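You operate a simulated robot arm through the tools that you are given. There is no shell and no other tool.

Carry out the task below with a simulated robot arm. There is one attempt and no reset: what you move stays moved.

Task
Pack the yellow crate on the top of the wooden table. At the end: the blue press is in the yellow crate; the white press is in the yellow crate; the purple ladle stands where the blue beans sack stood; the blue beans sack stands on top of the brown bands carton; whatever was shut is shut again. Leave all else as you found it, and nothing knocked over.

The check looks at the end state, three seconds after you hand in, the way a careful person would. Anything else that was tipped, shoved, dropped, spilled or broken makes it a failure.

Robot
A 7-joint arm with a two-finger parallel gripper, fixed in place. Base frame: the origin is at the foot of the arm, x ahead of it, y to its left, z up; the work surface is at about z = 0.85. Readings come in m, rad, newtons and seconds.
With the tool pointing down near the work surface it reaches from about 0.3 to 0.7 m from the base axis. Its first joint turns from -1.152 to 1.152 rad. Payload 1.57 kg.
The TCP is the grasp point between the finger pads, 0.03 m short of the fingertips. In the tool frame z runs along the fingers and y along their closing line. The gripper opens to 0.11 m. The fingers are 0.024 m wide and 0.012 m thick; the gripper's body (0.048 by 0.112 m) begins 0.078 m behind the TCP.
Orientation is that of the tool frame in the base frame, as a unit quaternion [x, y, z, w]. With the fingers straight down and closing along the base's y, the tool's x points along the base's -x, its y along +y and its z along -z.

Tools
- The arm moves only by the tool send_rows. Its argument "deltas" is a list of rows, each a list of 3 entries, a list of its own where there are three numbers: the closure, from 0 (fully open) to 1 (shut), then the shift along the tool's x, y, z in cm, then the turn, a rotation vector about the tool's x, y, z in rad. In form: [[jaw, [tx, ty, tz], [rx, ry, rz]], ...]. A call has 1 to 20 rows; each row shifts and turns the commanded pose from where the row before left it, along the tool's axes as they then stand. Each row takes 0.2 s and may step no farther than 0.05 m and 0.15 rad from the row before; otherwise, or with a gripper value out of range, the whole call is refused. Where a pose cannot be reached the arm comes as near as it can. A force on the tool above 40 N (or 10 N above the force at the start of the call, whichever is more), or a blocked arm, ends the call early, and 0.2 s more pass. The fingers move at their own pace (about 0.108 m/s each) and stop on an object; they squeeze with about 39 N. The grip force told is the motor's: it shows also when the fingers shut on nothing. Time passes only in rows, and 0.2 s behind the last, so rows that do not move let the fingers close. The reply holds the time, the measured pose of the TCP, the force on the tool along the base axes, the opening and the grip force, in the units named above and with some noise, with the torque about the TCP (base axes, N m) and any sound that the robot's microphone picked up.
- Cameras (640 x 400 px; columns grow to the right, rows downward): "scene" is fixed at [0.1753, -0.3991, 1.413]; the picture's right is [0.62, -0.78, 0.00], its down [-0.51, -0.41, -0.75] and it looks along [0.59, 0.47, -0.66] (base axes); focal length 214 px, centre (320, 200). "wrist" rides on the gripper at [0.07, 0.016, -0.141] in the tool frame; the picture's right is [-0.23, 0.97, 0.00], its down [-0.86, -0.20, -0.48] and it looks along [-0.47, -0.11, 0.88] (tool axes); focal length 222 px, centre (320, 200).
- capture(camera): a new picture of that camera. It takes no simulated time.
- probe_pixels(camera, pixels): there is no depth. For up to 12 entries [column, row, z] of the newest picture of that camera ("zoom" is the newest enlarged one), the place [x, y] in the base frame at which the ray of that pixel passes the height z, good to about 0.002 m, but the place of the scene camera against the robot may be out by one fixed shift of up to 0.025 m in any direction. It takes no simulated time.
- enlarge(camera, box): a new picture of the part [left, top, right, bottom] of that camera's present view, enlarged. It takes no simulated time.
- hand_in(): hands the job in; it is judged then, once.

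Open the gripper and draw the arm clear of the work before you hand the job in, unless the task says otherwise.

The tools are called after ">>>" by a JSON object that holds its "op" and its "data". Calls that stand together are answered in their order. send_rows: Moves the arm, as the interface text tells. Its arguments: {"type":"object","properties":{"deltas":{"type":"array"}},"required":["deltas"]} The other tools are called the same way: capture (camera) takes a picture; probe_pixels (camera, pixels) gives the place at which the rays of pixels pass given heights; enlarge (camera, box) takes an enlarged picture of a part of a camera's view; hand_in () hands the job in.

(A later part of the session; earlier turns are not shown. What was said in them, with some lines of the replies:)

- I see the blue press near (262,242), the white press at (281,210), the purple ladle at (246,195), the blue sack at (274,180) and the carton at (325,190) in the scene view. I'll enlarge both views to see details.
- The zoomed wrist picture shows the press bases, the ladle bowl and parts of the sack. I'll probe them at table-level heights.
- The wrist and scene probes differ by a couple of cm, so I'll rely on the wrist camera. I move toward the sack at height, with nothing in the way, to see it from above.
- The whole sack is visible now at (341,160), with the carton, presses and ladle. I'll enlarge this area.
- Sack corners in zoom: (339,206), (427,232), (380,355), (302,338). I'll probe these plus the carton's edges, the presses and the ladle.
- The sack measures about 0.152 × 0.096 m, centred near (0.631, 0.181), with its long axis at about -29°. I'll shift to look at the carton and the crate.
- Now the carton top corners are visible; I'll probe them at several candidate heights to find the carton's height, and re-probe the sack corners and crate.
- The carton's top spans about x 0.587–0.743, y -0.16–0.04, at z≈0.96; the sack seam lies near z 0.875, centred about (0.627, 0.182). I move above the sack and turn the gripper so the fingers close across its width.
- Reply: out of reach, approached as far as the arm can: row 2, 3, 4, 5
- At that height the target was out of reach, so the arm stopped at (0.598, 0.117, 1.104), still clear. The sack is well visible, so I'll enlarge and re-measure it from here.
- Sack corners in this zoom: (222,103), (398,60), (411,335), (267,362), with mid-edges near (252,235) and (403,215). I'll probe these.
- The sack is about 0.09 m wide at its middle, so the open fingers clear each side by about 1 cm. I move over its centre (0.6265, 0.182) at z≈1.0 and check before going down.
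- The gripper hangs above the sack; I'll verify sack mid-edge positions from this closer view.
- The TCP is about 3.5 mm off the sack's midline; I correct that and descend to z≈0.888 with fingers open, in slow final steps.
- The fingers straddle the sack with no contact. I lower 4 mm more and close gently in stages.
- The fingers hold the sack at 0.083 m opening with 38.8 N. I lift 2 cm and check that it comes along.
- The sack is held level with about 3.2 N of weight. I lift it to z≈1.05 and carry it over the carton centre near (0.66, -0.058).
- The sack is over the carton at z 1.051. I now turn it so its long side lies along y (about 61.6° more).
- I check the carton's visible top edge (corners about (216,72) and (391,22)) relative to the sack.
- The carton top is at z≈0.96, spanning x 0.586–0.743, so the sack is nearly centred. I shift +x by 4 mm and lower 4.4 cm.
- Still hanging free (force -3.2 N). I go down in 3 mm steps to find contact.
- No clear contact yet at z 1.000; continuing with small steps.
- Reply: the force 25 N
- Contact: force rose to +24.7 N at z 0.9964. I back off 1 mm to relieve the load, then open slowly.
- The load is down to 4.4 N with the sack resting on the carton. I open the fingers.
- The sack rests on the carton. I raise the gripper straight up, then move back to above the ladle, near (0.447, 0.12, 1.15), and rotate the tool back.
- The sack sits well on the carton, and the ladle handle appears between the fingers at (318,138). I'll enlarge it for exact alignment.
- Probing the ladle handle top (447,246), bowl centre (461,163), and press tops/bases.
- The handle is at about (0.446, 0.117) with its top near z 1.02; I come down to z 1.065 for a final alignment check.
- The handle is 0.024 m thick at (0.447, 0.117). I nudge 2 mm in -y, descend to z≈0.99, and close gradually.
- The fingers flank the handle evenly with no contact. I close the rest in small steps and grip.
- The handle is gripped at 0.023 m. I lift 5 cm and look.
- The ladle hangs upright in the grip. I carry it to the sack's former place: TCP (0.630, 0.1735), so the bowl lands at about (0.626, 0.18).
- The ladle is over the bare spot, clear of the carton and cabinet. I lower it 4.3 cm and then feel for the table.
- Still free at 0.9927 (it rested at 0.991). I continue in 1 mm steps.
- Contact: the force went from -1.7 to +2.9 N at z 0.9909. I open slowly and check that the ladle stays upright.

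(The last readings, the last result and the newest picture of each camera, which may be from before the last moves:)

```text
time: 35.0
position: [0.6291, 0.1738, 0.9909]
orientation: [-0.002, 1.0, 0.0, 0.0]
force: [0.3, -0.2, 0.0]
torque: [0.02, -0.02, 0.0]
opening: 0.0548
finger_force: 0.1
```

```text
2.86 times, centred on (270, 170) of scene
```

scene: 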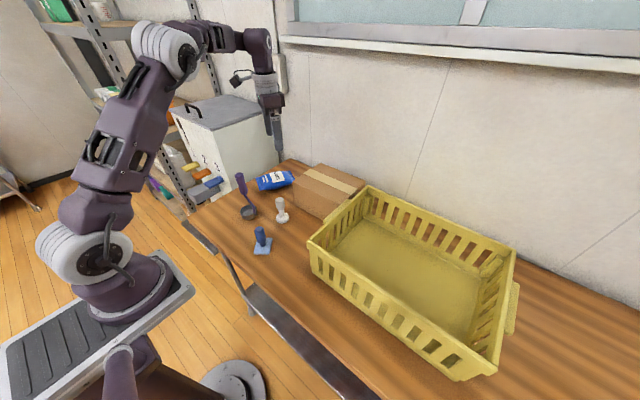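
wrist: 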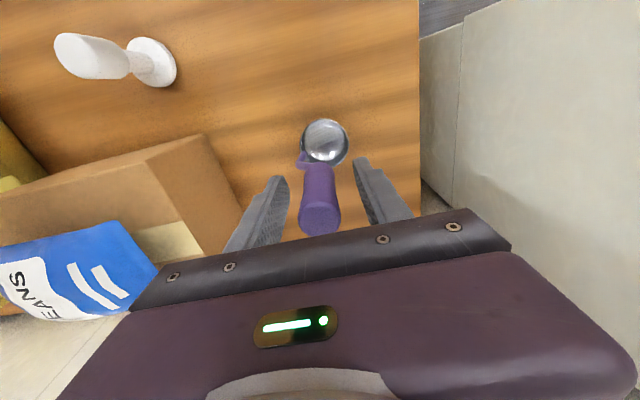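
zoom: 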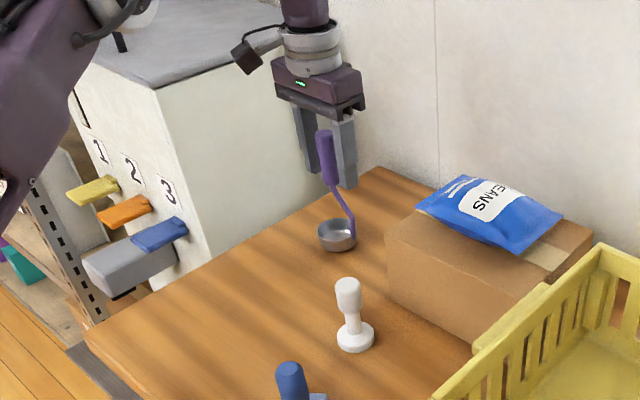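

The ladle stands upright and free. I raise straight up clear of it, back off in -x, then go above the white press at (0.503, 0.0205).

>>> {"op": "send_rows", "data": {"deltas": [[0.5, [0, 0, -2.1], [0, 0, 0]], [0.5, [0, 0, -2.1], [0, 0, 0]], [0.5, [0, 0, -2.2], [0, 0, 0]], [0.5, [2.5, 0, 0], [0, 0, 0]], [0.5, [2.5, 0, 0], [0, 0, 0]], [0.4, [1.9, -3.83, -1.1], [0, 0, 0]], [0.3, [1.9, -3.83, -1.1], [0, 0, 0]], [0.2, [1.9, -3.83, -1.1], [0, 0, 0]], [0.2, [1.9, -3.83, -1.1], [0, 0, 0]], [0.2, [0, 0, 0], [0, 0, 0]]]}}

>>> {"op": "capture", "data": {"camera": "wrist"}}

>>> {"op": "capture", "data": {"camera": "scene"}}

>>> {"op": "enlarge", "data": {"camera": "wrist", "box": [240, 50, 400, 200]}}

```text
time: 37.2
position: [0.5047, 0.0205, 1.0992]
orientation: [-0.003, 1.0, 0.0, 0.0]
force: [-0.3, -1.0, 0.0]
torque: [0.01, -0.01, 0.0]
opening: 0.0879
finger_force: 0.1
```

```text
taken
```

wrist: 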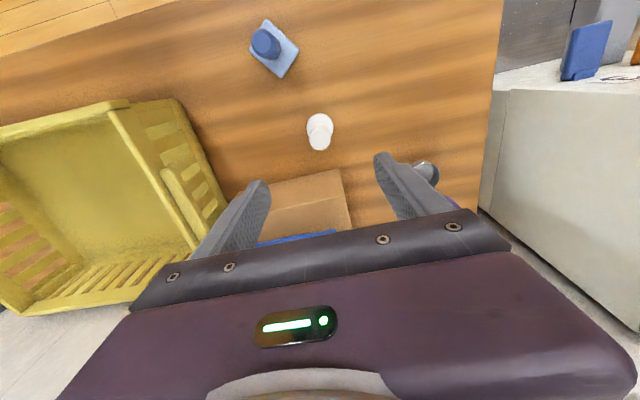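

```text
taken
```

scene: 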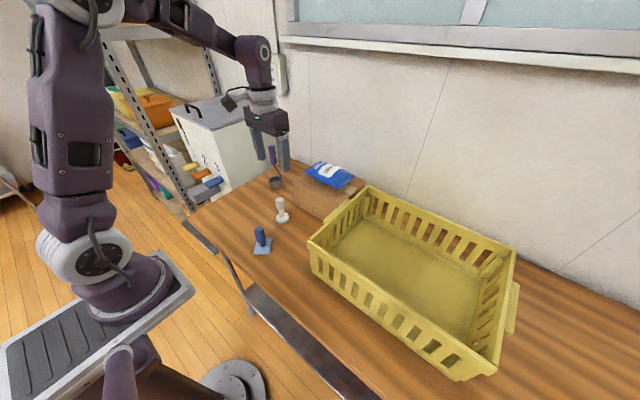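

```text
2.67 times, centred on (320, 125) of wrist
```

zoom: 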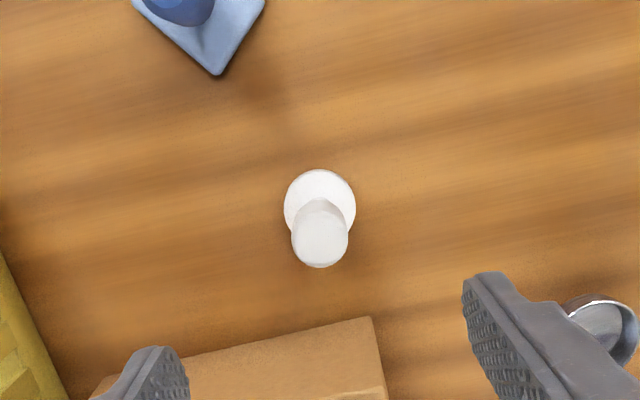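

The ladle stands alone and upright. I'll probe the white press now (zoom top (320,238), base (320,205)).

>>> {"op": "probe_pixels", "data": {"camera": "zoom", "pixels": [[320, 240, 0.94], [320, 240, 0.935], [292, 240, 0.94], [349, 240, 0.94], [320, 203, 0.86], [284, 203, 0.86], [356, 203, 0.86]]}}

>>> {"op": "probe_pixels", "data": {"camera": "wrist", "pixels": [[110, 112, 1.0], [110, 112, 0.98], [200, 245, 1.0], [200, 245, 0.98], [128, 103, 0.98], [60, 200, 0.86], [162, 165, 0.92], [228, 205, 0.92], [212, 162, 0.85], [180, 98, 0.98], [340, 170, 0.96], [270, 55, 0.86]]}}

>>> {"op": "probe_pixels", "data": {"camera": "scene", "pixels": [[308, 241, 0.98], [368, 187, 0.98], [517, 248, 0.98], [497, 372, 0.98], [314, 272, 0.85], [326, 265, 0.86], [365, 219, 0.86], [482, 275, 0.86], [460, 345, 0.86], [456, 380, 0.85]]}}

```text
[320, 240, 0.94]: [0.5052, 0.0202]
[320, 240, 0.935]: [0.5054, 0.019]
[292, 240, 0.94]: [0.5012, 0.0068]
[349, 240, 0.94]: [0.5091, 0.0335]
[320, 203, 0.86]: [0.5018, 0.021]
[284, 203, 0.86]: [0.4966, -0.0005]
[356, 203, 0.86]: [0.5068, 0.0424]
```

```text
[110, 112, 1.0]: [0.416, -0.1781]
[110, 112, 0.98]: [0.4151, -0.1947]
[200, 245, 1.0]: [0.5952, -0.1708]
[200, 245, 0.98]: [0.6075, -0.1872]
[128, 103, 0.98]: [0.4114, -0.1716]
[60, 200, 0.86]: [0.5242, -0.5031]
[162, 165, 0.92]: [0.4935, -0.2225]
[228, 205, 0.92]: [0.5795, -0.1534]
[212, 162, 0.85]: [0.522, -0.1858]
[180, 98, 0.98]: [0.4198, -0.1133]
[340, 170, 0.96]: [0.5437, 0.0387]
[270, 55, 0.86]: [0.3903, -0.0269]
```

```text
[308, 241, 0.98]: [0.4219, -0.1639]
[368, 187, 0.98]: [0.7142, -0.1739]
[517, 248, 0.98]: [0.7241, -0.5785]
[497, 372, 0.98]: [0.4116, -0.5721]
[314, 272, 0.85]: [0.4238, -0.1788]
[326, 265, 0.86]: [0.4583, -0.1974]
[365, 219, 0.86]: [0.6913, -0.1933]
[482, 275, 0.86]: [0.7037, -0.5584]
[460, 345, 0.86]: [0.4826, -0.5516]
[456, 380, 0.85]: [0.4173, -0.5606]
```

White press is at (0.504, 0.0205), top ~0.94, with a 0.027 m head. The gripper is aligned over it, so I descend to z≈0.915 with a 0.088 m opening, then pre-close.

>>> {"op": "send_rows", "data": {"deltas": [[0.2, [0.05, 0, 4], [0, 0, 0]], [0.2, [0, 0, 4], [0, 0, 0]], [0.2, [0, 0, 4], [0, 0, 0]], [0.2, [0, 0, 4], [0, 0, 0]], [0.2, [0, 0, 2.4], [0, 0, 0]], [0.5, [0, 0, 0], [0, 0, 0]], [0.65, [0, 0, 0], [0, 0, 0]]]}}

>>> {"op": "enlarge", "data": {"camera": "wrist", "box": [220, 70, 420, 250]}}

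>>> {"op": "enlarge", "data": {"camera": "scene", "box": [220, 140, 340, 260]}}

```text
time: 38.8
position: [0.5029, 0.0202, 0.9146]
orientation: [-0.002, 1.0, 0.0, 0.001]
force: [-0.5, 0.8, 0.4]
torque: [-0.02, 0.0, 0.01]
opening: 0.0383
finger_force: 0.0
```

```text
2.22 times, centred on (320, 160) of wrist
```

zoom: 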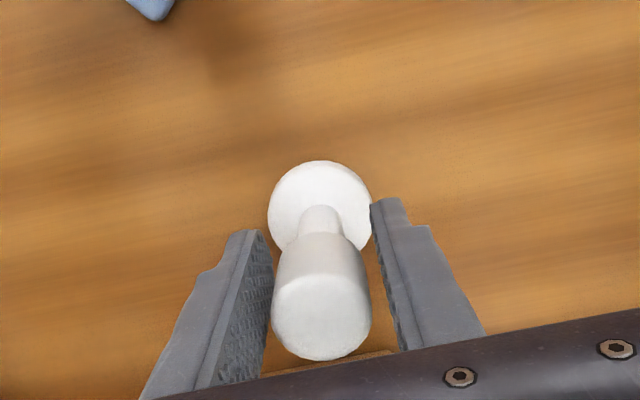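

```text
3.33 times, centred on (280, 200) of scene
```

zoom: 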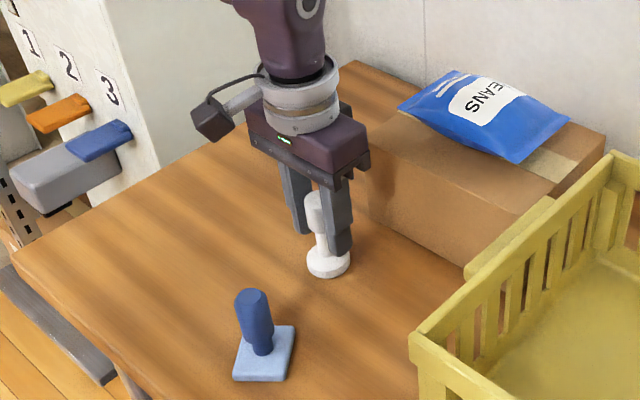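

The fingers flank the head. I close in small steps to grip it.

>>> {"op": "send_rows", "data": {"deltas": [[0.7, [0, 0, 0], [0, 0, 0]], [0.74, [0, 0, 0], [0, 0, 0]], [0.78, [0, 0, 0], [0, 0, 0]], [0.85, [0, 0, 0], [0, 0, 0]], [1, [0, 0, 0], [0, 0, 0]], [1, [0, 0, 0], [0, 0, 0]], [1, [0, 0, -2], [0, 0, 0]], [1, [0, 0, -2], [0, 0, 0]], [1, [0, 0, 0], [0, 0, 0]]]}}

>>> {"op": "enlarge", "data": {"camera": "scene", "box": [220, 140, 340, 260]}}

>>> {"op": "capture", "data": {"camera": "wrist"}}

```text
time: 40.8
position: [0.5024, 0.0199, 0.9555]
orientation: [-0.002, 1.0, 0.0, 0.001]
force: [0.2, 0.1, -1.1]
torque: [0.01, -0.02, 0.03]
opening: 0.0277
finger_force: 38.6
```

```text
3.33 times, centred on (280, 200) of scene
```

zoom: 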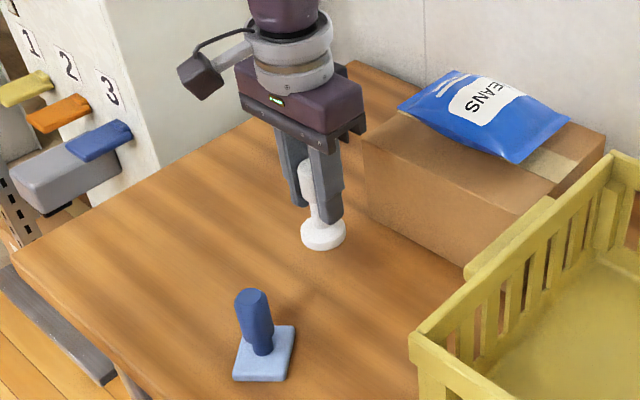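

```text
taken
```

wrist: 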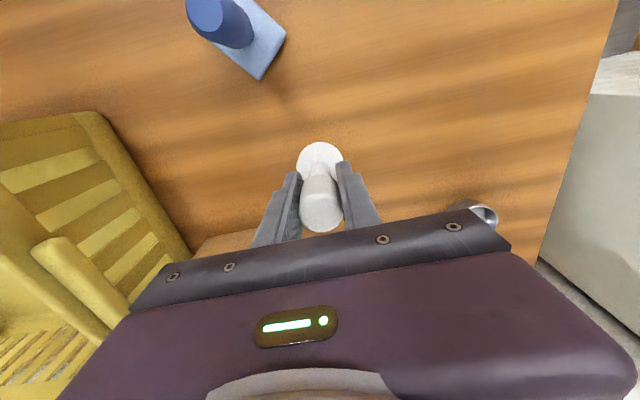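

The white press is held upright. I raise it to z≈1.12 and carry it across to the crate at about (0.52, -0.30).

>>> {"op": "send_rows", "data": {"deltas": [[1, [0, 0, -4.1], [0, 0, 0]], [1, [0, 0, -4.1], [0, 0, 0]], [1, [0, 0, -4.2], [0, 0, 0]], [1, [0, 0, -4.2], [0, 0, 0]], [1, [-0.22, -4, 0], [0, 0, 0]], [1, [-0.22, -4, 0], [0, 0, 0]], [1, [-0.22, -4, 0], [0, 0, 0]], [1, [-0.22, -4, 0], [0, 0, 0]], [1, [-0.22, -4, 0], [0, 0, 0]], [1, [-0.22, -4, 0], [0, 0, 0]], [1, [-0.22, -4, 0], [0, 0, 0]], [1, [-0.22, -4, 0], [0, 0, 0]], [1, [0, 0, 0], [0, 0, 0]]]}}

>>> {"op": "capture", "data": {"camera": "wrist"}}

>>> {"op": "capture", "data": {"camera": "scene"}}

```text
time: 43.6
position: [0.5215, -0.2998, 1.1214]
orientation: [-0.002, 1.0, 0.0, 0.0]
force: [1.2, -0.9, -1.5]
torque: [0.02, -0.03, 0.0]
opening: 0.0279
finger_force: 38.4
```

```text
taken
```

wrist: 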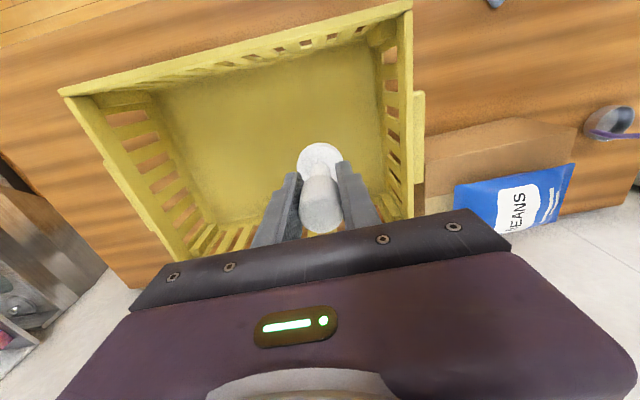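

```text
taken
```

scene: 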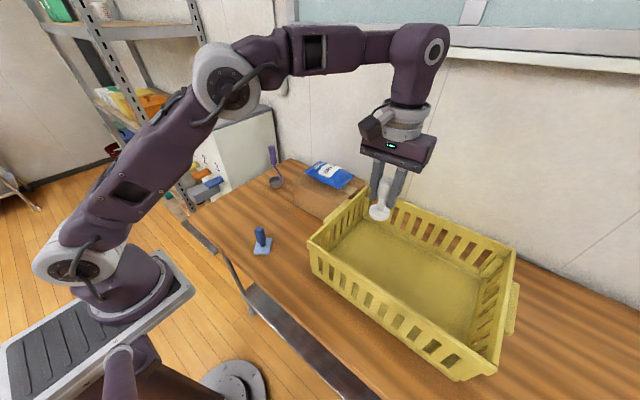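

The press hangs within the crate's outline. I'll probe the crate's floor and rim corners from this overhead view to confirm the drop spot.

>>> {"op": "probe_pixels", "data": {"camera": "wrist", "pixels": [[370, 42, 0.86], [150, 92, 0.86], [215, 224, 0.86], [412, 8, 0.98], [410, 8, 1.0], [62, 93, 0.98], [62, 93, 1.0], [410, 210, 0.98], [405, 60, 0.98], [386, 150, 0.86], [320, 165, 1.056]]}}

```text
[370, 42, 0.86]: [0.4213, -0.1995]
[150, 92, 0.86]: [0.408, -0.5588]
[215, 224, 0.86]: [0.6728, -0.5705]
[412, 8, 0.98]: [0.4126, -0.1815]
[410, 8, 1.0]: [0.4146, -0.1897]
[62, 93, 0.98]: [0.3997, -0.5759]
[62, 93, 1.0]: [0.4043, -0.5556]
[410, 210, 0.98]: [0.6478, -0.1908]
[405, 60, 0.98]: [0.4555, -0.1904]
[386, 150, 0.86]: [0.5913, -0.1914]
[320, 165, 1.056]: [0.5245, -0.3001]
```

The interior spans about x 0.42–0.69, y -0.57 to -0.195, so (0.521, -0.30) is well inside. I lower to z≈0.945 and then feel for the floor.

>>> {"op": "send_rows", "data": {"deltas": [[1, [0, 0, 4], [0, 0, 0]], [1, [0, 0, 4], [0, 0, 0]], [1, [0, 0, 4], [0, 0, 0]], [1, [0, 0, 3], [0, 0, 0]], [1, [0, 0, 2.6], [0, 0, 0]], [1, [0, 0, 0], [0, 0, 0]]]}}

>>> {"op": "capture", "data": {"camera": "wrist"}}

>>> {"op": "enlarge", "data": {"camera": "scene", "box": [300, 100, 520, 280]}}

```text
time: 45.0
position: [0.5226, -0.2995, 0.9451]
orientation: [-0.002, 1.0, -0.001, 0.0]
force: [0.7, -0.1, -1.8]
torque: [0.01, 0.02, 0.0]
opening: 0.0275
finger_force: 38.1
```

```text
taken
```

wrist: 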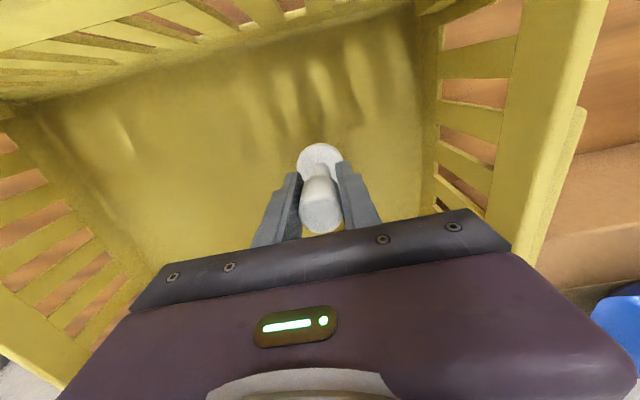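

```text
2.22 times, centred on (410, 190) of scene
```

zoom: 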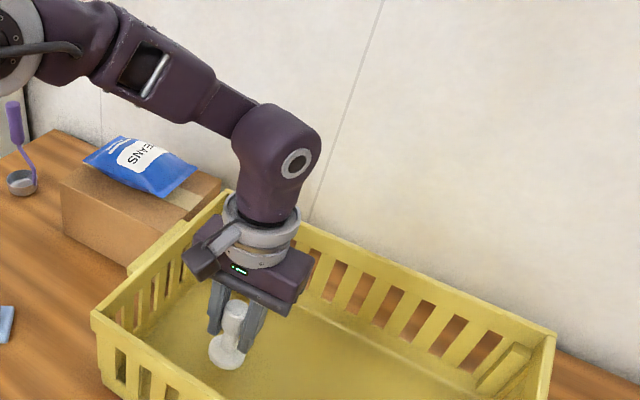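

Clear of the walls. I continue down in small steps to find the floor.

>>> {"op": "send_rows", "data": {"deltas": [[1, [0, 0, 0.4], [0, 0, 0]], [1, [0, 0, 0.3], [0, 0, 0]], [1, [0, 0, 0.2], [0, 0, 0]], [1, [0, 0, 0], [0, 0, 0]]]}}

```text
time: 46.0
position: [0.5216, -0.3004, 0.9355]
orientation: [-0.003, 1.0, 0.0, 0.0]
force: [0.2, 0.0, -1.1]
torque: [0.0, 0.01, 0.03]
opening: 0.0277
finger_force: 37.7
```

>>> {"op": "send_rows", "data": {"deltas": [[1, [0, 0, 0.3], [0, 0, 0]], [1, [0, 0, 0.2], [0, 0, 0]], [1, [0, 0, 0], [0, 0, 0]]]}}

```text
time: 46.8
position: [0.5224, -0.2984, 0.9321]
orientation: [-0.002, 1.0, -0.001, 0.0]
force: [0.0, -0.7, -1.4]
torque: [0.0, -0.02, -0.02]
opening: 0.0275
finger_force: 37.8
```

No contact at 0.932; I continue down.

>>> {"op": "send_rows", "data": {"deltas": [[1, [0, 0, 0.2], [0, 0, 0]], [1, [0, 0, 0.2], [0, 0, 0]], [1, [0, 0, 0], [0, 0, 0]]]}}

```text
time: 47.6
position: [0.5215, -0.2984, 0.9277]
orientation: [-0.003, 1.0, 0.0, 0.001]
force: [0.5, 0.4, -1.3]
torque: [0.02, 0.0, 0.04]
opening: 0.0276
finger_force: 38.2
```

>>> {"op": "send_rows", "data": {"deltas": [[1, [0, 0, 0.2], [0, 0, 0]], [1, [0, 0, 0.1], [0, 0, 0]], [1, [0, 0, 0], [0, 0, 0]]]}}

```text
time: 48.4
position: [0.5223, -0.2987, 0.9249]
orientation: [-0.003, 1.0, -0.001, 0.0]
force: [-0.4, -0.8, -2.6]
torque: [0.01, -0.01, -0.03]
opening: 0.0276
finger_force: 38.2
```

>>> {"op": "send_rows", "data": {"deltas": [[1, [0, 0, 0.15], [0, 0, 0]], [1, [0, 0, 0.15], [0, 0, 0]], [1, [0, 0, 0], [0, 0, 0]]]}}

```text
time: 49.2
position: [0.5219, -0.299, 0.9212]
orientation: [-0.002, 1.0, 0.001, 0.0]
force: [0.5, -1.0, -1.7]
torque: [0.01, -0.03, -0.01]
opening: 0.0277
finger_force: 37.8
```

Still free at 0.921 (table contact would be 0.9146); the floor must be thin. Continuing.

>>> {"op": "send_rows", "data": {"deltas": [[1, [0, 0, 0.15], [0, 0, 0]], [1, [0, 0, 0.1], [0, 0, 0]], [1, [0, 0, 0], [0, 0, 0]]]}}

```text
time: 50.0
position: [0.5224, -0.3001, 0.9192]
orientation: [-0.003, 1.0, -0.001, 0.001]
force: [-3.4, 4.2, 21.7]
torque: [0.34, 0.28, -0.07]
opening: 0.0275
finger_force: 37.9
```

Contact with the crate floor (21.7 N at z 0.919). I back off 1–2 mm to unload, then open.

>>> {"op": "send_rows", "data": {"deltas": [[1, [0, 0, -0.12], [0, 0, 0]], [1, [0, 0, 0], [0, 0, 0]]]}}

```text
time: 50.6
position: [0.5234, -0.3003, 0.9196]
orientation: [-0.003, 1.0, 0.0, 0.001]
force: [1.3, 1.2, 12.1]
torque: [0.08, -0.1, -0.06]
opening: 0.0279
finger_force: 37.7
```

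>>> {"op": "send_rows", "data": {"deltas": [[1, [0, 0, -0.08], [0, 0, 0]], [1, [0, 0, 0], [0, 0, 0]]]}}

```text
time: 51.2
position: [0.5229, -0.3004, 0.9203]
orientation: [-0.002, 1.0, 0.0, -0.001]
force: [1.1, -0.8, -0.3]
torque: [0.01, -0.05, -0.02]
opening: 0.0276
finger_force: 38.1
```

The load is now near zero with the press just resting. I open slowly to about 0.055 m and look.

>>> {"op": "send_rows", "data": {"deltas": [[0.72, [0, 0, 0], [0, 0, 0]], [0.65, [0, 0, 0], [0, 0, 0]], [0.5, [0, 0, 0], [0, 0, 0]], [0.4, [0, 0, 0], [0, 0, 0]], [0.4, [0, 0, 0], [0, 0, 0]]]}}

>>> {"op": "capture", "data": {"camera": "wrist"}}

>>> {"op": "enlarge", "data": {"camera": "scene", "box": [300, 100, 520, 280]}}

```text
time: 52.4
position: [0.5218, -0.3002, 0.9206]
orientation: [-0.003, 1.0, 0.0, 0.0]
force: [-0.3, 0.0, 0.3]
torque: [0.03, 0.03, 0.0]
opening: 0.0658
finger_force: 0.0
```

```text
taken
```

wrist: 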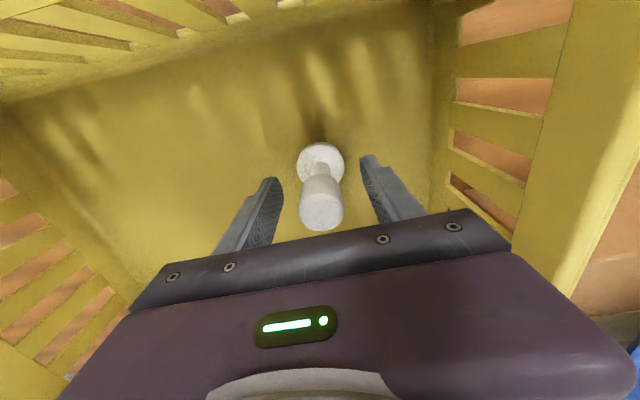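

```text
2.22 times, centred on (410, 190) of scene
```

zoom: 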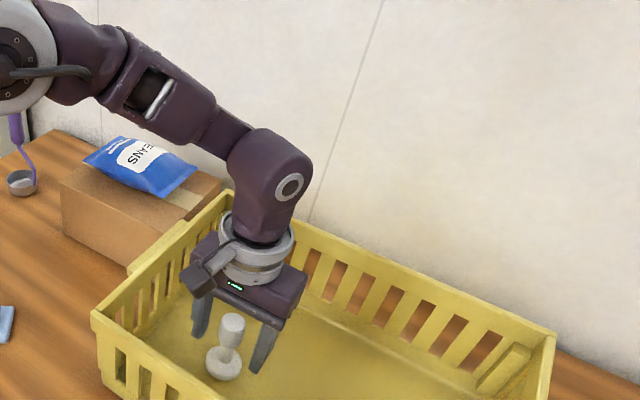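

The white press stands in the crate. I raise straight up and go to above the blue press at (0.386, -0.017).

>>> {"op": "send_rows", "data": {"deltas": [[0.4, [0, 0, -4], [0, 0, 0]], [0.4, [0, 0, -4], [0, 0, 0]], [0.4, [0, 0, -4], [0, 0, 0]], [0.4, [0, 0, -4], [0, 0, 0]], [0.4, [0, 0, -4], [0, 0, 0]], [0.3, [1.95, 4.06, 0], [0, 0, 0]], [0.2, [1.95, 4.06, 0], [0, 0, 0]], [0.2, [1.95, 4.06, 0], [0, 0, 0]], [0.2, [1.95, 4.06, 0], [0, 0, 0]], [0.2, [1.95, 4.06, 0], [0, 0, 0]], [0.2, [1.95, 4.06, 0], [0, 0, 0]], [0.2, [1.95, 4.06, 0], [0, 0, 0]], [0.2, [0, 0, 0], [0, 0, 0]]]}}

>>> {"op": "enlarge", "data": {"camera": "wrist", "box": [220, 50, 420, 200]}}

>>> {"op": "capture", "data": {"camera": "scene"}}

```text
time: 55.2
position: [0.3849, -0.0151, 1.1214]
orientation: [-0.001, 1.0, 0.001, 0.001]
force: [0.0, -0.4, 0.0]
torque: [0.03, 0.02, 0.03]
opening: 0.088
finger_force: 0.0
```

```text
2.67 times, centred on (320, 125) of wrist
```

zoom: 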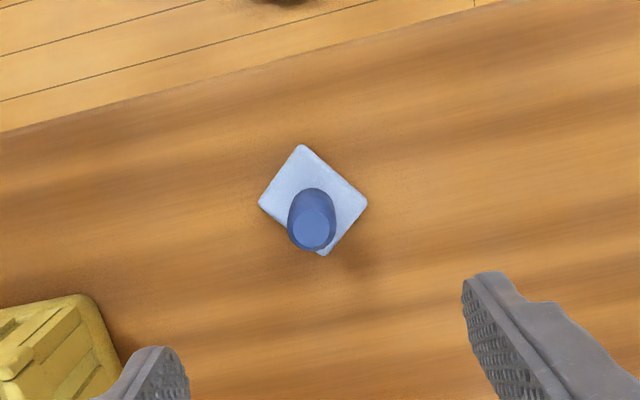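

```text
taken
```

scene: 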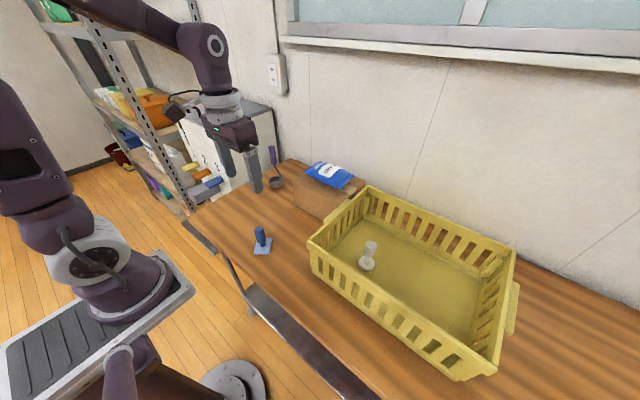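

The white press stands upright in the crate. Now probing the blue press (zoom head top (311,228), base centre (313,201)).

>>> {"op": "probe_pixels", "data": {"camera": "zoom", "pixels": [[311, 229, 0.94], [311, 229, 0.93], [288, 225, 0.94], [336, 225, 0.94], [313, 201, 0.86], [303, 145, 0.858], [368, 201, 0.858], [325, 256, 0.858], [259, 203, 0.858]]}}

```text
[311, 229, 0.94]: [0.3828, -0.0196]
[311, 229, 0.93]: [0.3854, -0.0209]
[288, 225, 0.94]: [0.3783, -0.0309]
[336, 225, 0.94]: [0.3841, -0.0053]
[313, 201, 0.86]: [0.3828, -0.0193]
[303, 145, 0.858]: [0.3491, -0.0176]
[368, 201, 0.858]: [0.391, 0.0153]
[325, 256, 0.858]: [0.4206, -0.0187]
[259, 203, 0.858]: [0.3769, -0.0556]
```

The blue press is centred at (0.384, -0.019). I shift 4 mm in -y, descend to z≈0.915 and pre-close to check alignment.

>>> {"op": "send_rows", "data": {"deltas": [[0.2, [0.05, -0.4, 4], [0, 0, 0]], [0.2, [0, 0, 4], [0, 0, 0]], [0.2, [0, 0, 4], [0, 0, 0]], [0.2, [0, 0, 4], [0, 0, 0]], [0.2, [0, 0, 3], [0, 0, 0]], [0.2, [0, 0, 1.6], [0, 0, 0]], [0.5, [0, 0, 0], [0, 0, 0]], [0.62, [0, 0, 0], [0, 0, 0]]]}}

>>> {"op": "enlarge", "data": {"camera": "wrist", "box": [220, 70, 420, 250]}}

>>> {"op": "enlarge", "data": {"camera": "scene", "box": [200, 160, 320, 280]}}

```text
time: 57.0
position: [0.3837, -0.0207, 0.9153]
orientation: [-0.003, 1.0, 0.0, 0.0]
force: [0.2, 0.4, -0.3]
torque: [0.03, 0.03, -0.02]
opening: 0.0418
finger_force: 0.2
```

```text
2.22 times, centred on (320, 160) of wrist
```

zoom: 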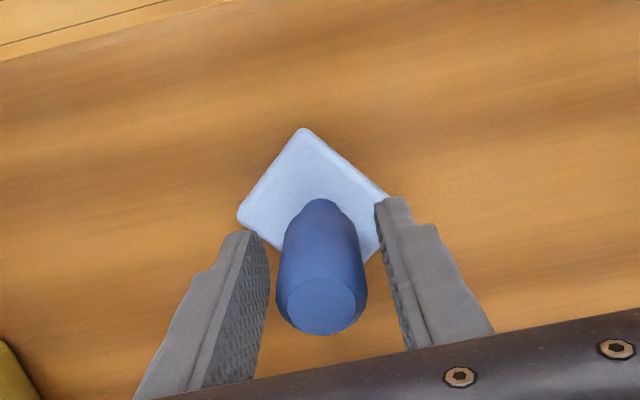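

```text
3.33 times, centred on (260, 220) of scene
```

zoom: 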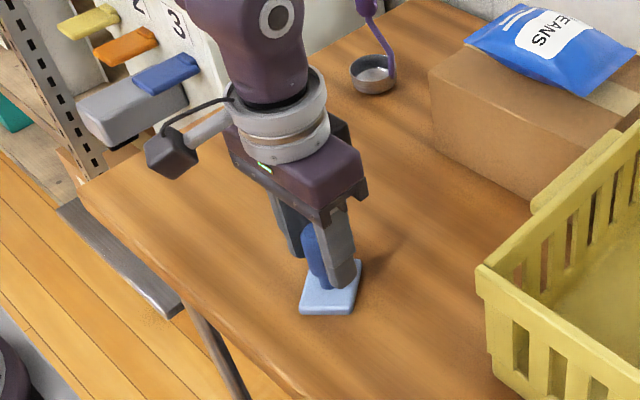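

The fingers flank the blue head. I close gently, grip, and lift 4 cm.

>>> {"op": "send_rows", "data": {"deltas": [[0.68, [0, 0, 0], [0, 0, 0]], [0.72, [0, 0, 0], [0, 0, 0]], [0.76, [0, 0, 0], [0, 0, 0]], [0.8, [0, 0, 0], [0, 0, 0]], [1, [0, 0, 0], [0, 0, 0]], [1, [0, 0, 0], [0, 0, 0]], [1, [0, 0, -2], [0, 0, 0]], [1, [0, 0, -2], [0, 0, 0]], [1, [0, 0, 0], [0, 0, 0]]]}}

>>> {"op": "enlarge", "data": {"camera": "scene", "box": [200, 160, 320, 280]}}

>>> {"op": "capture", "data": {"camera": "wrist"}}

```text
time: 59.0
position: [0.3847, -0.0204, 0.9555]
orientation: [-0.003, 1.0, 0.001, 0.0]
force: [-0.8, -0.3, -0.4]
torque: [0.02, -0.01, -0.02]
opening: 0.0269
finger_force: 38.0
```

```text
3.33 times, centred on (260, 220) of scene
```

zoom: 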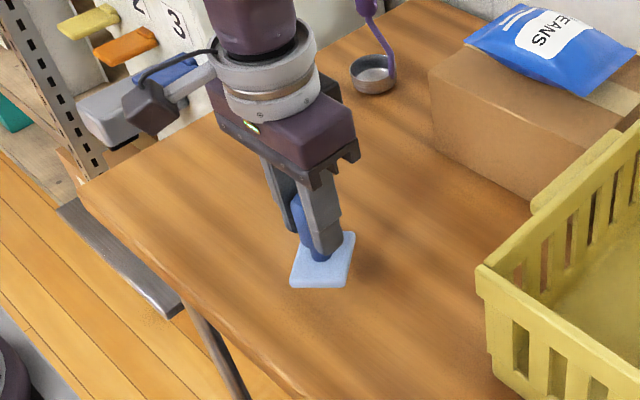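

```text
taken
```

wrist: 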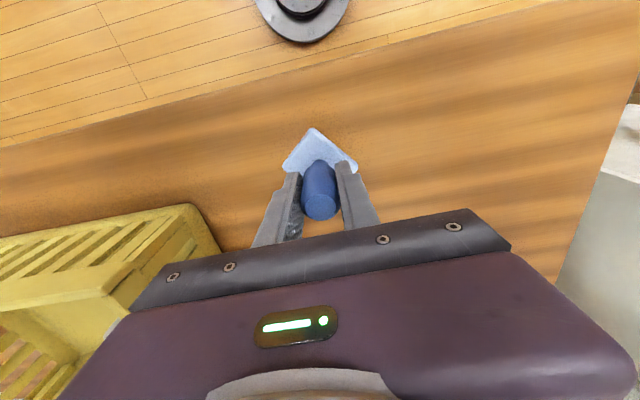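

The blue press is held upright. I raise to z≈1.11 and carry it over the crate to about (0.475, -0.39), away from the white press.

>>> {"op": "send_rows", "data": {"deltas": [[1, [0, 0, -4], [0, 0, 0]], [1, [0, 0, -4], [0, 0, 0]], [1, [0, 0, -4], [0, 0, 0]], [1, [0, 0, -3.5], [0, 0, 0]], [1, [-1, -4.11, 0], [0, 0, 0]], [1, [-1, -4.11, 0], [0, 0, 0]], [1, [-1, -4.11, 0], [0, 0, 0]], [1, [-1, -4.11, 0], [0, 0, 0]], [1, [-1, -4.11, 0], [0, 0, 0]], [1, [-1, -4.11, 0], [0, 0, 0]], [1, [-1, -4.11, 0], [0, 0, 0]], [1, [-1, -4.11, 0], [0, 0, 0]], [1, [-1, -4.11, 0], [0, 0, 0]], [1, [0, 0, 0], [0, 0, 0]]]}}

>>> {"op": "capture", "data": {"camera": "wrist"}}

>>> {"op": "capture", "data": {"camera": "scene"}}

```text
time: 62.0
position: [0.4759, -0.3896, 1.1092]
orientation: [-0.002, 1.0, 0.001, 0.0]
force: [-0.3, -0.2, -0.6]
torque: [0.02, 0.01, 0.02]
opening: 0.0268
finger_force: 37.7
```

```text
taken
```

wrist: 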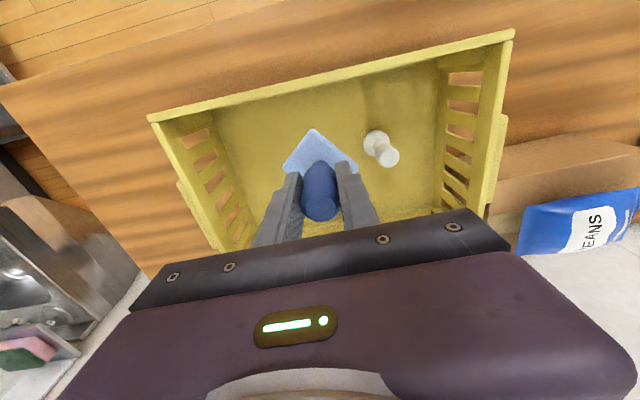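

```text
taken
```

scene: 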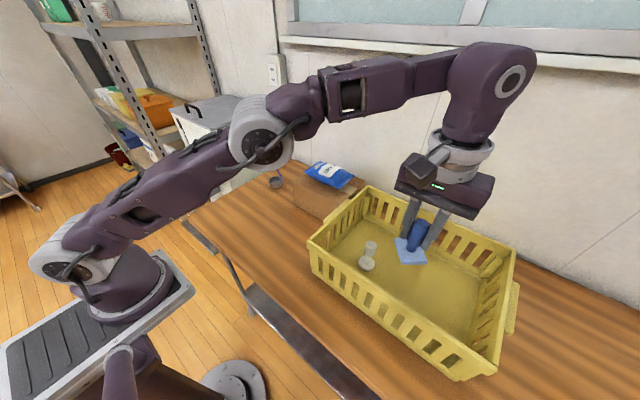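

The blue press is over a clear part of the crate, left of the white press. I lower it while shifting 1.5 cm in +x away from the front wall.

>>> {"op": "send_rows", "data": {"deltas": [[1, [-0.5, 0, 4], [0, 0, 0]], [1, [-0.5, 0, 4], [0, 0, 0]], [1, [-0.5, 0, 4], [0, 0, 0]], [1, [0, 0, 3], [0, 0, 0]], [1, [0, 0, 2.4], [0, 0, 0]], [1, [0, 0, 0], [0, 0, 0]]]}}

>>> {"op": "capture", "data": {"camera": "wrist"}}

```text
time: 63.4
position: [0.4925, -0.3896, 0.9365]
orientation: [-0.002, 1.0, -0.001, 0.0]
force: [-0.5, 0.9, -0.9]
torque: [-0.02, 0.04, -0.02]
opening: 0.0267
finger_force: 38.1
```

```text
taken
```

wrist: 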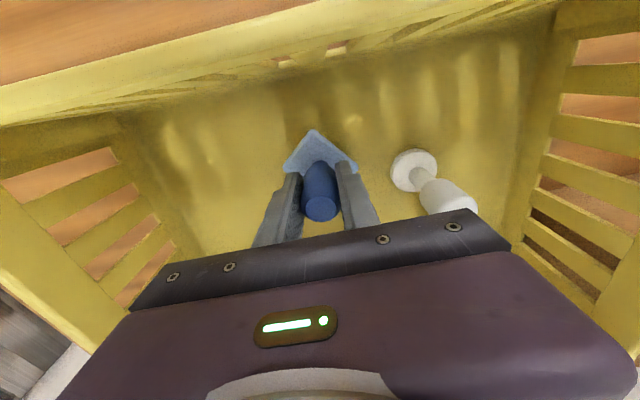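

Both presses are apart and the walls are clear. I go down another 1.2 cm, then feel for the floor.

>>> {"op": "send_rows", "data": {"deltas": [[1, [0, 0, 0.6], [0, 0, 0]], [1, [0, 0, 0.5], [0, 0, 0]], [1, [0, 0, 0], [0, 0, 0]]]}}

```text
time: 64.2
position: [0.4912, -0.3897, 0.9247]
orientation: [-0.002, 1.0, 0.0, 0.0]
force: [0.4, -0.4, -0.6]
torque: [0.01, 0.02, 0.03]
opening: 0.0266
finger_force: 37.6
```

>>> {"op": "send_rows", "data": {"deltas": [[1, [0, 0, 0.15], [0, 0, 0]], [1, [0, 0, 0.1], [0, 0, 0]], [1, [0, 0, 0], [0, 0, 0]]]}}

```text
time: 65.0
position: [0.4917, -0.3891, 0.9215]
orientation: [-0.003, 1.0, 0.0, 0.0]
force: [-1.0, 0.3, -0.5]
torque: [0.0, -0.01, 0.01]
opening: 0.0269
finger_force: 37.6
```

>>> {"op": "send_rows", "data": {"deltas": [[1, [0, 0, 0.1], [0, 0, 0]], [1, [0, 0, 0], [0, 0, 0]]]}}

```text
time: 65.6
position: [0.49, -0.3879, 0.9198]
orientation: [-0.003, 1.0, 0.0, 0.001]
force: [0.1, 0.5, 0.0]
torque: [0.01, 0.01, 0.03]
opening: 0.0268
finger_force: 38.0
```

>>> {"op": "send_rows", "data": {"deltas": [[1, [0, 0, 0.1], [0, 0, 0]], [1, [0, 0, 0], [0, 0, 0]]]}}

```text
time: 66.2
position: [0.4913, -0.39, 0.9202]
orientation: [-0.003, 1.0, 0.0, 0.001]
force: [-0.9, 0.6, 7.1]
torque: [0.21, -0.1, 0.01]
opening: 0.0267
finger_force: 37.6
```

Contact at 7 N: the blue press rests on the crate floor. I open slowly.

>>> {"op": "send_rows", "data": {"deltas": [[0.74, [0, 0, 0], [0, 0, 0]], [0.68, [0, 0, 0], [0, 0, 0]], [0.55, [0, 0, 0], [0, 0, 0]], [0.45, [0, 0, 0], [0, 0, 0]], [0.45, [0, 0, 0], [0, 0, 0]]]}}

>>> {"op": "capture", "data": {"camera": "wrist"}}

```text
time: 67.4
position: [0.4918, -0.3896, 0.9198]
orientation: [-0.002, 1.0, 0.0, 0.0]
force: [-0.5, 0.6, -0.3]
torque: [0.01, 0.04, -0.01]
opening: 0.0607
finger_force: 0.1
```

```text
taken
```

wrist: 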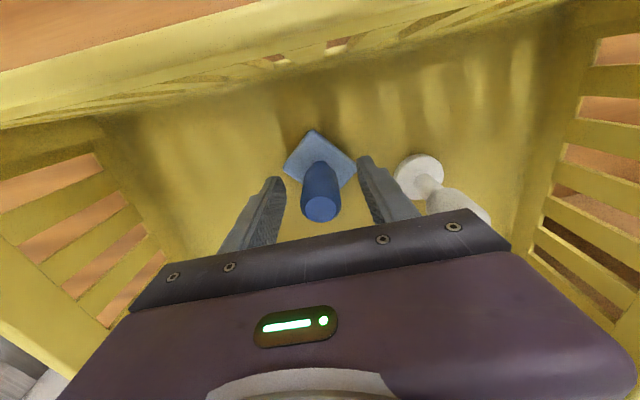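

The blue press stands free between the fingers. I raise straight up and draw back to the starting area, away from everything.

>>> {"op": "send_rows", "data": {"deltas": [[0.45, [0, 0, -4], [0, 0, 0]], [0.45, [0, 0, -4], [0, 0, 0]], [0.45, [0, 0, -4], [0, 0, 0]], [0.45, [0, 0, -4], [0, 0, 0]], [0.45, [0, 0, -3], [0, 0, 0]], [0.3, [1.2, 4, -1], [0, 0, 0]], [0.1, [1.2, 4, -1], [0, 0, 0]], [0, [1.2, 4, -1], [0, 0, 0]], [0, [1.2, 4, -1], [0, 0, 0]], [0, [1.2, 4, -1], [0, 0, 0]], [0, [1.2, 4, -1], [0, 0, 0]], [0, [1.2, 4, -1], [0, 0, 0]], [0, [0, 4, -1], [0, 0, 0]], [0, [0, 0, 0], [0, 0, 0]]]}}

>>> {"op": "capture", "data": {"camera": "scene"}}

>>> {"op": "capture", "data": {"camera": "wrist"}}

>>> {"op": "enlarge", "data": {"camera": "scene", "box": [220, 130, 520, 320]}}

```text
time: 70.4
position: [0.4063, -0.068, 1.1901]
orientation: [-0.003, 1.0, 0.0, 0.0]
force: [-0.3, 0.5, 0.5]
torque: [-0.01, 0.0, 0.02]
opening: 0.1102
finger_force: 0.0
out of reach, approached as far as the arm can: row 5
```

```text
taken
```

scene: 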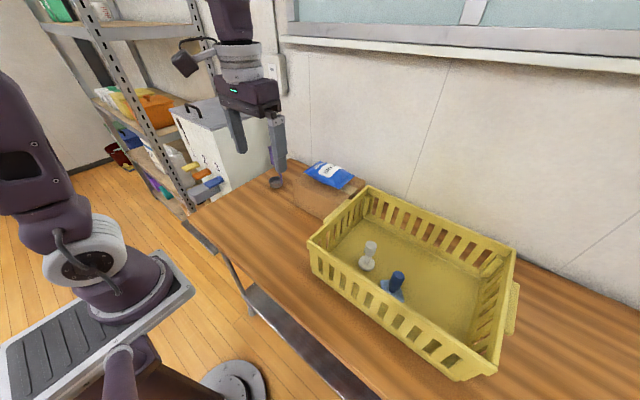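

```text
taken
```

wrist: 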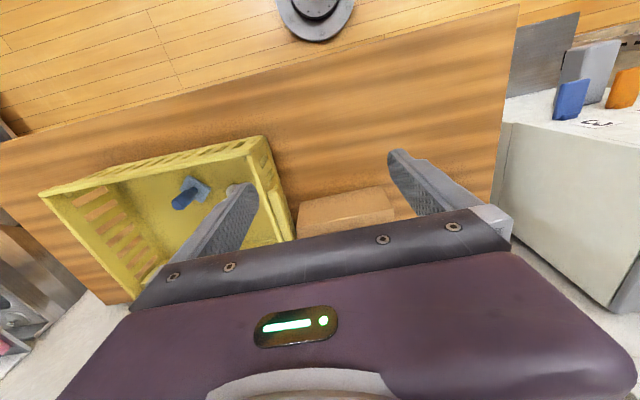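

```text
2.11 times, centred on (370, 225) of scene
```

zoom: 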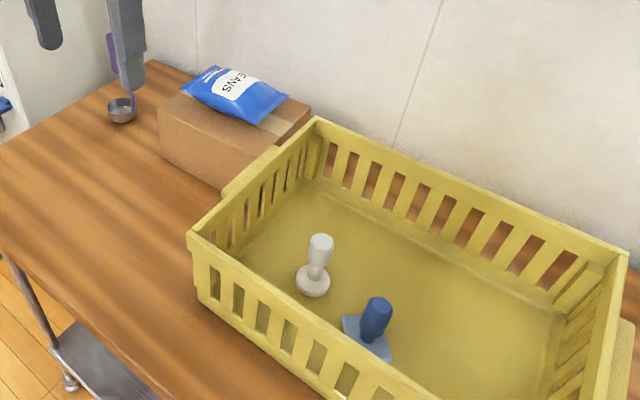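

All is in place: both presses stand in the crate, the sack lies on the carton, the ladle stands upright at the sack's former spot, and the open gripper is clear. I hand in.

>>> {"op": "hand_in", "data": {}}

```text
The job is handed in.
```

I packed the crate as asked and handed the job in; no verdict has come back yet.

- **Presses:** the white and blue presses both stand upright in the yellow crate, about 9 cm apart and clear of the walls.
- **Ladle:** the purple ladle stands upright at about (0.626, 0.18), within my measuring error of where the blue beans sack's centre was.
- **Sack:** the blue beans sack lies on top of the brown bands carton, near its centre. It was lying down at the start too.
- **Everything else:** I saw nothing tipped or knocked over, and the crate looks unmoved in the pictures. I didn't open anything, so there was nothing to shut again.

The gripper partly hid the ladle in the last pictures. It was standing free and upright in the earlier, unobstructed views, and the arm did not go near it after that.
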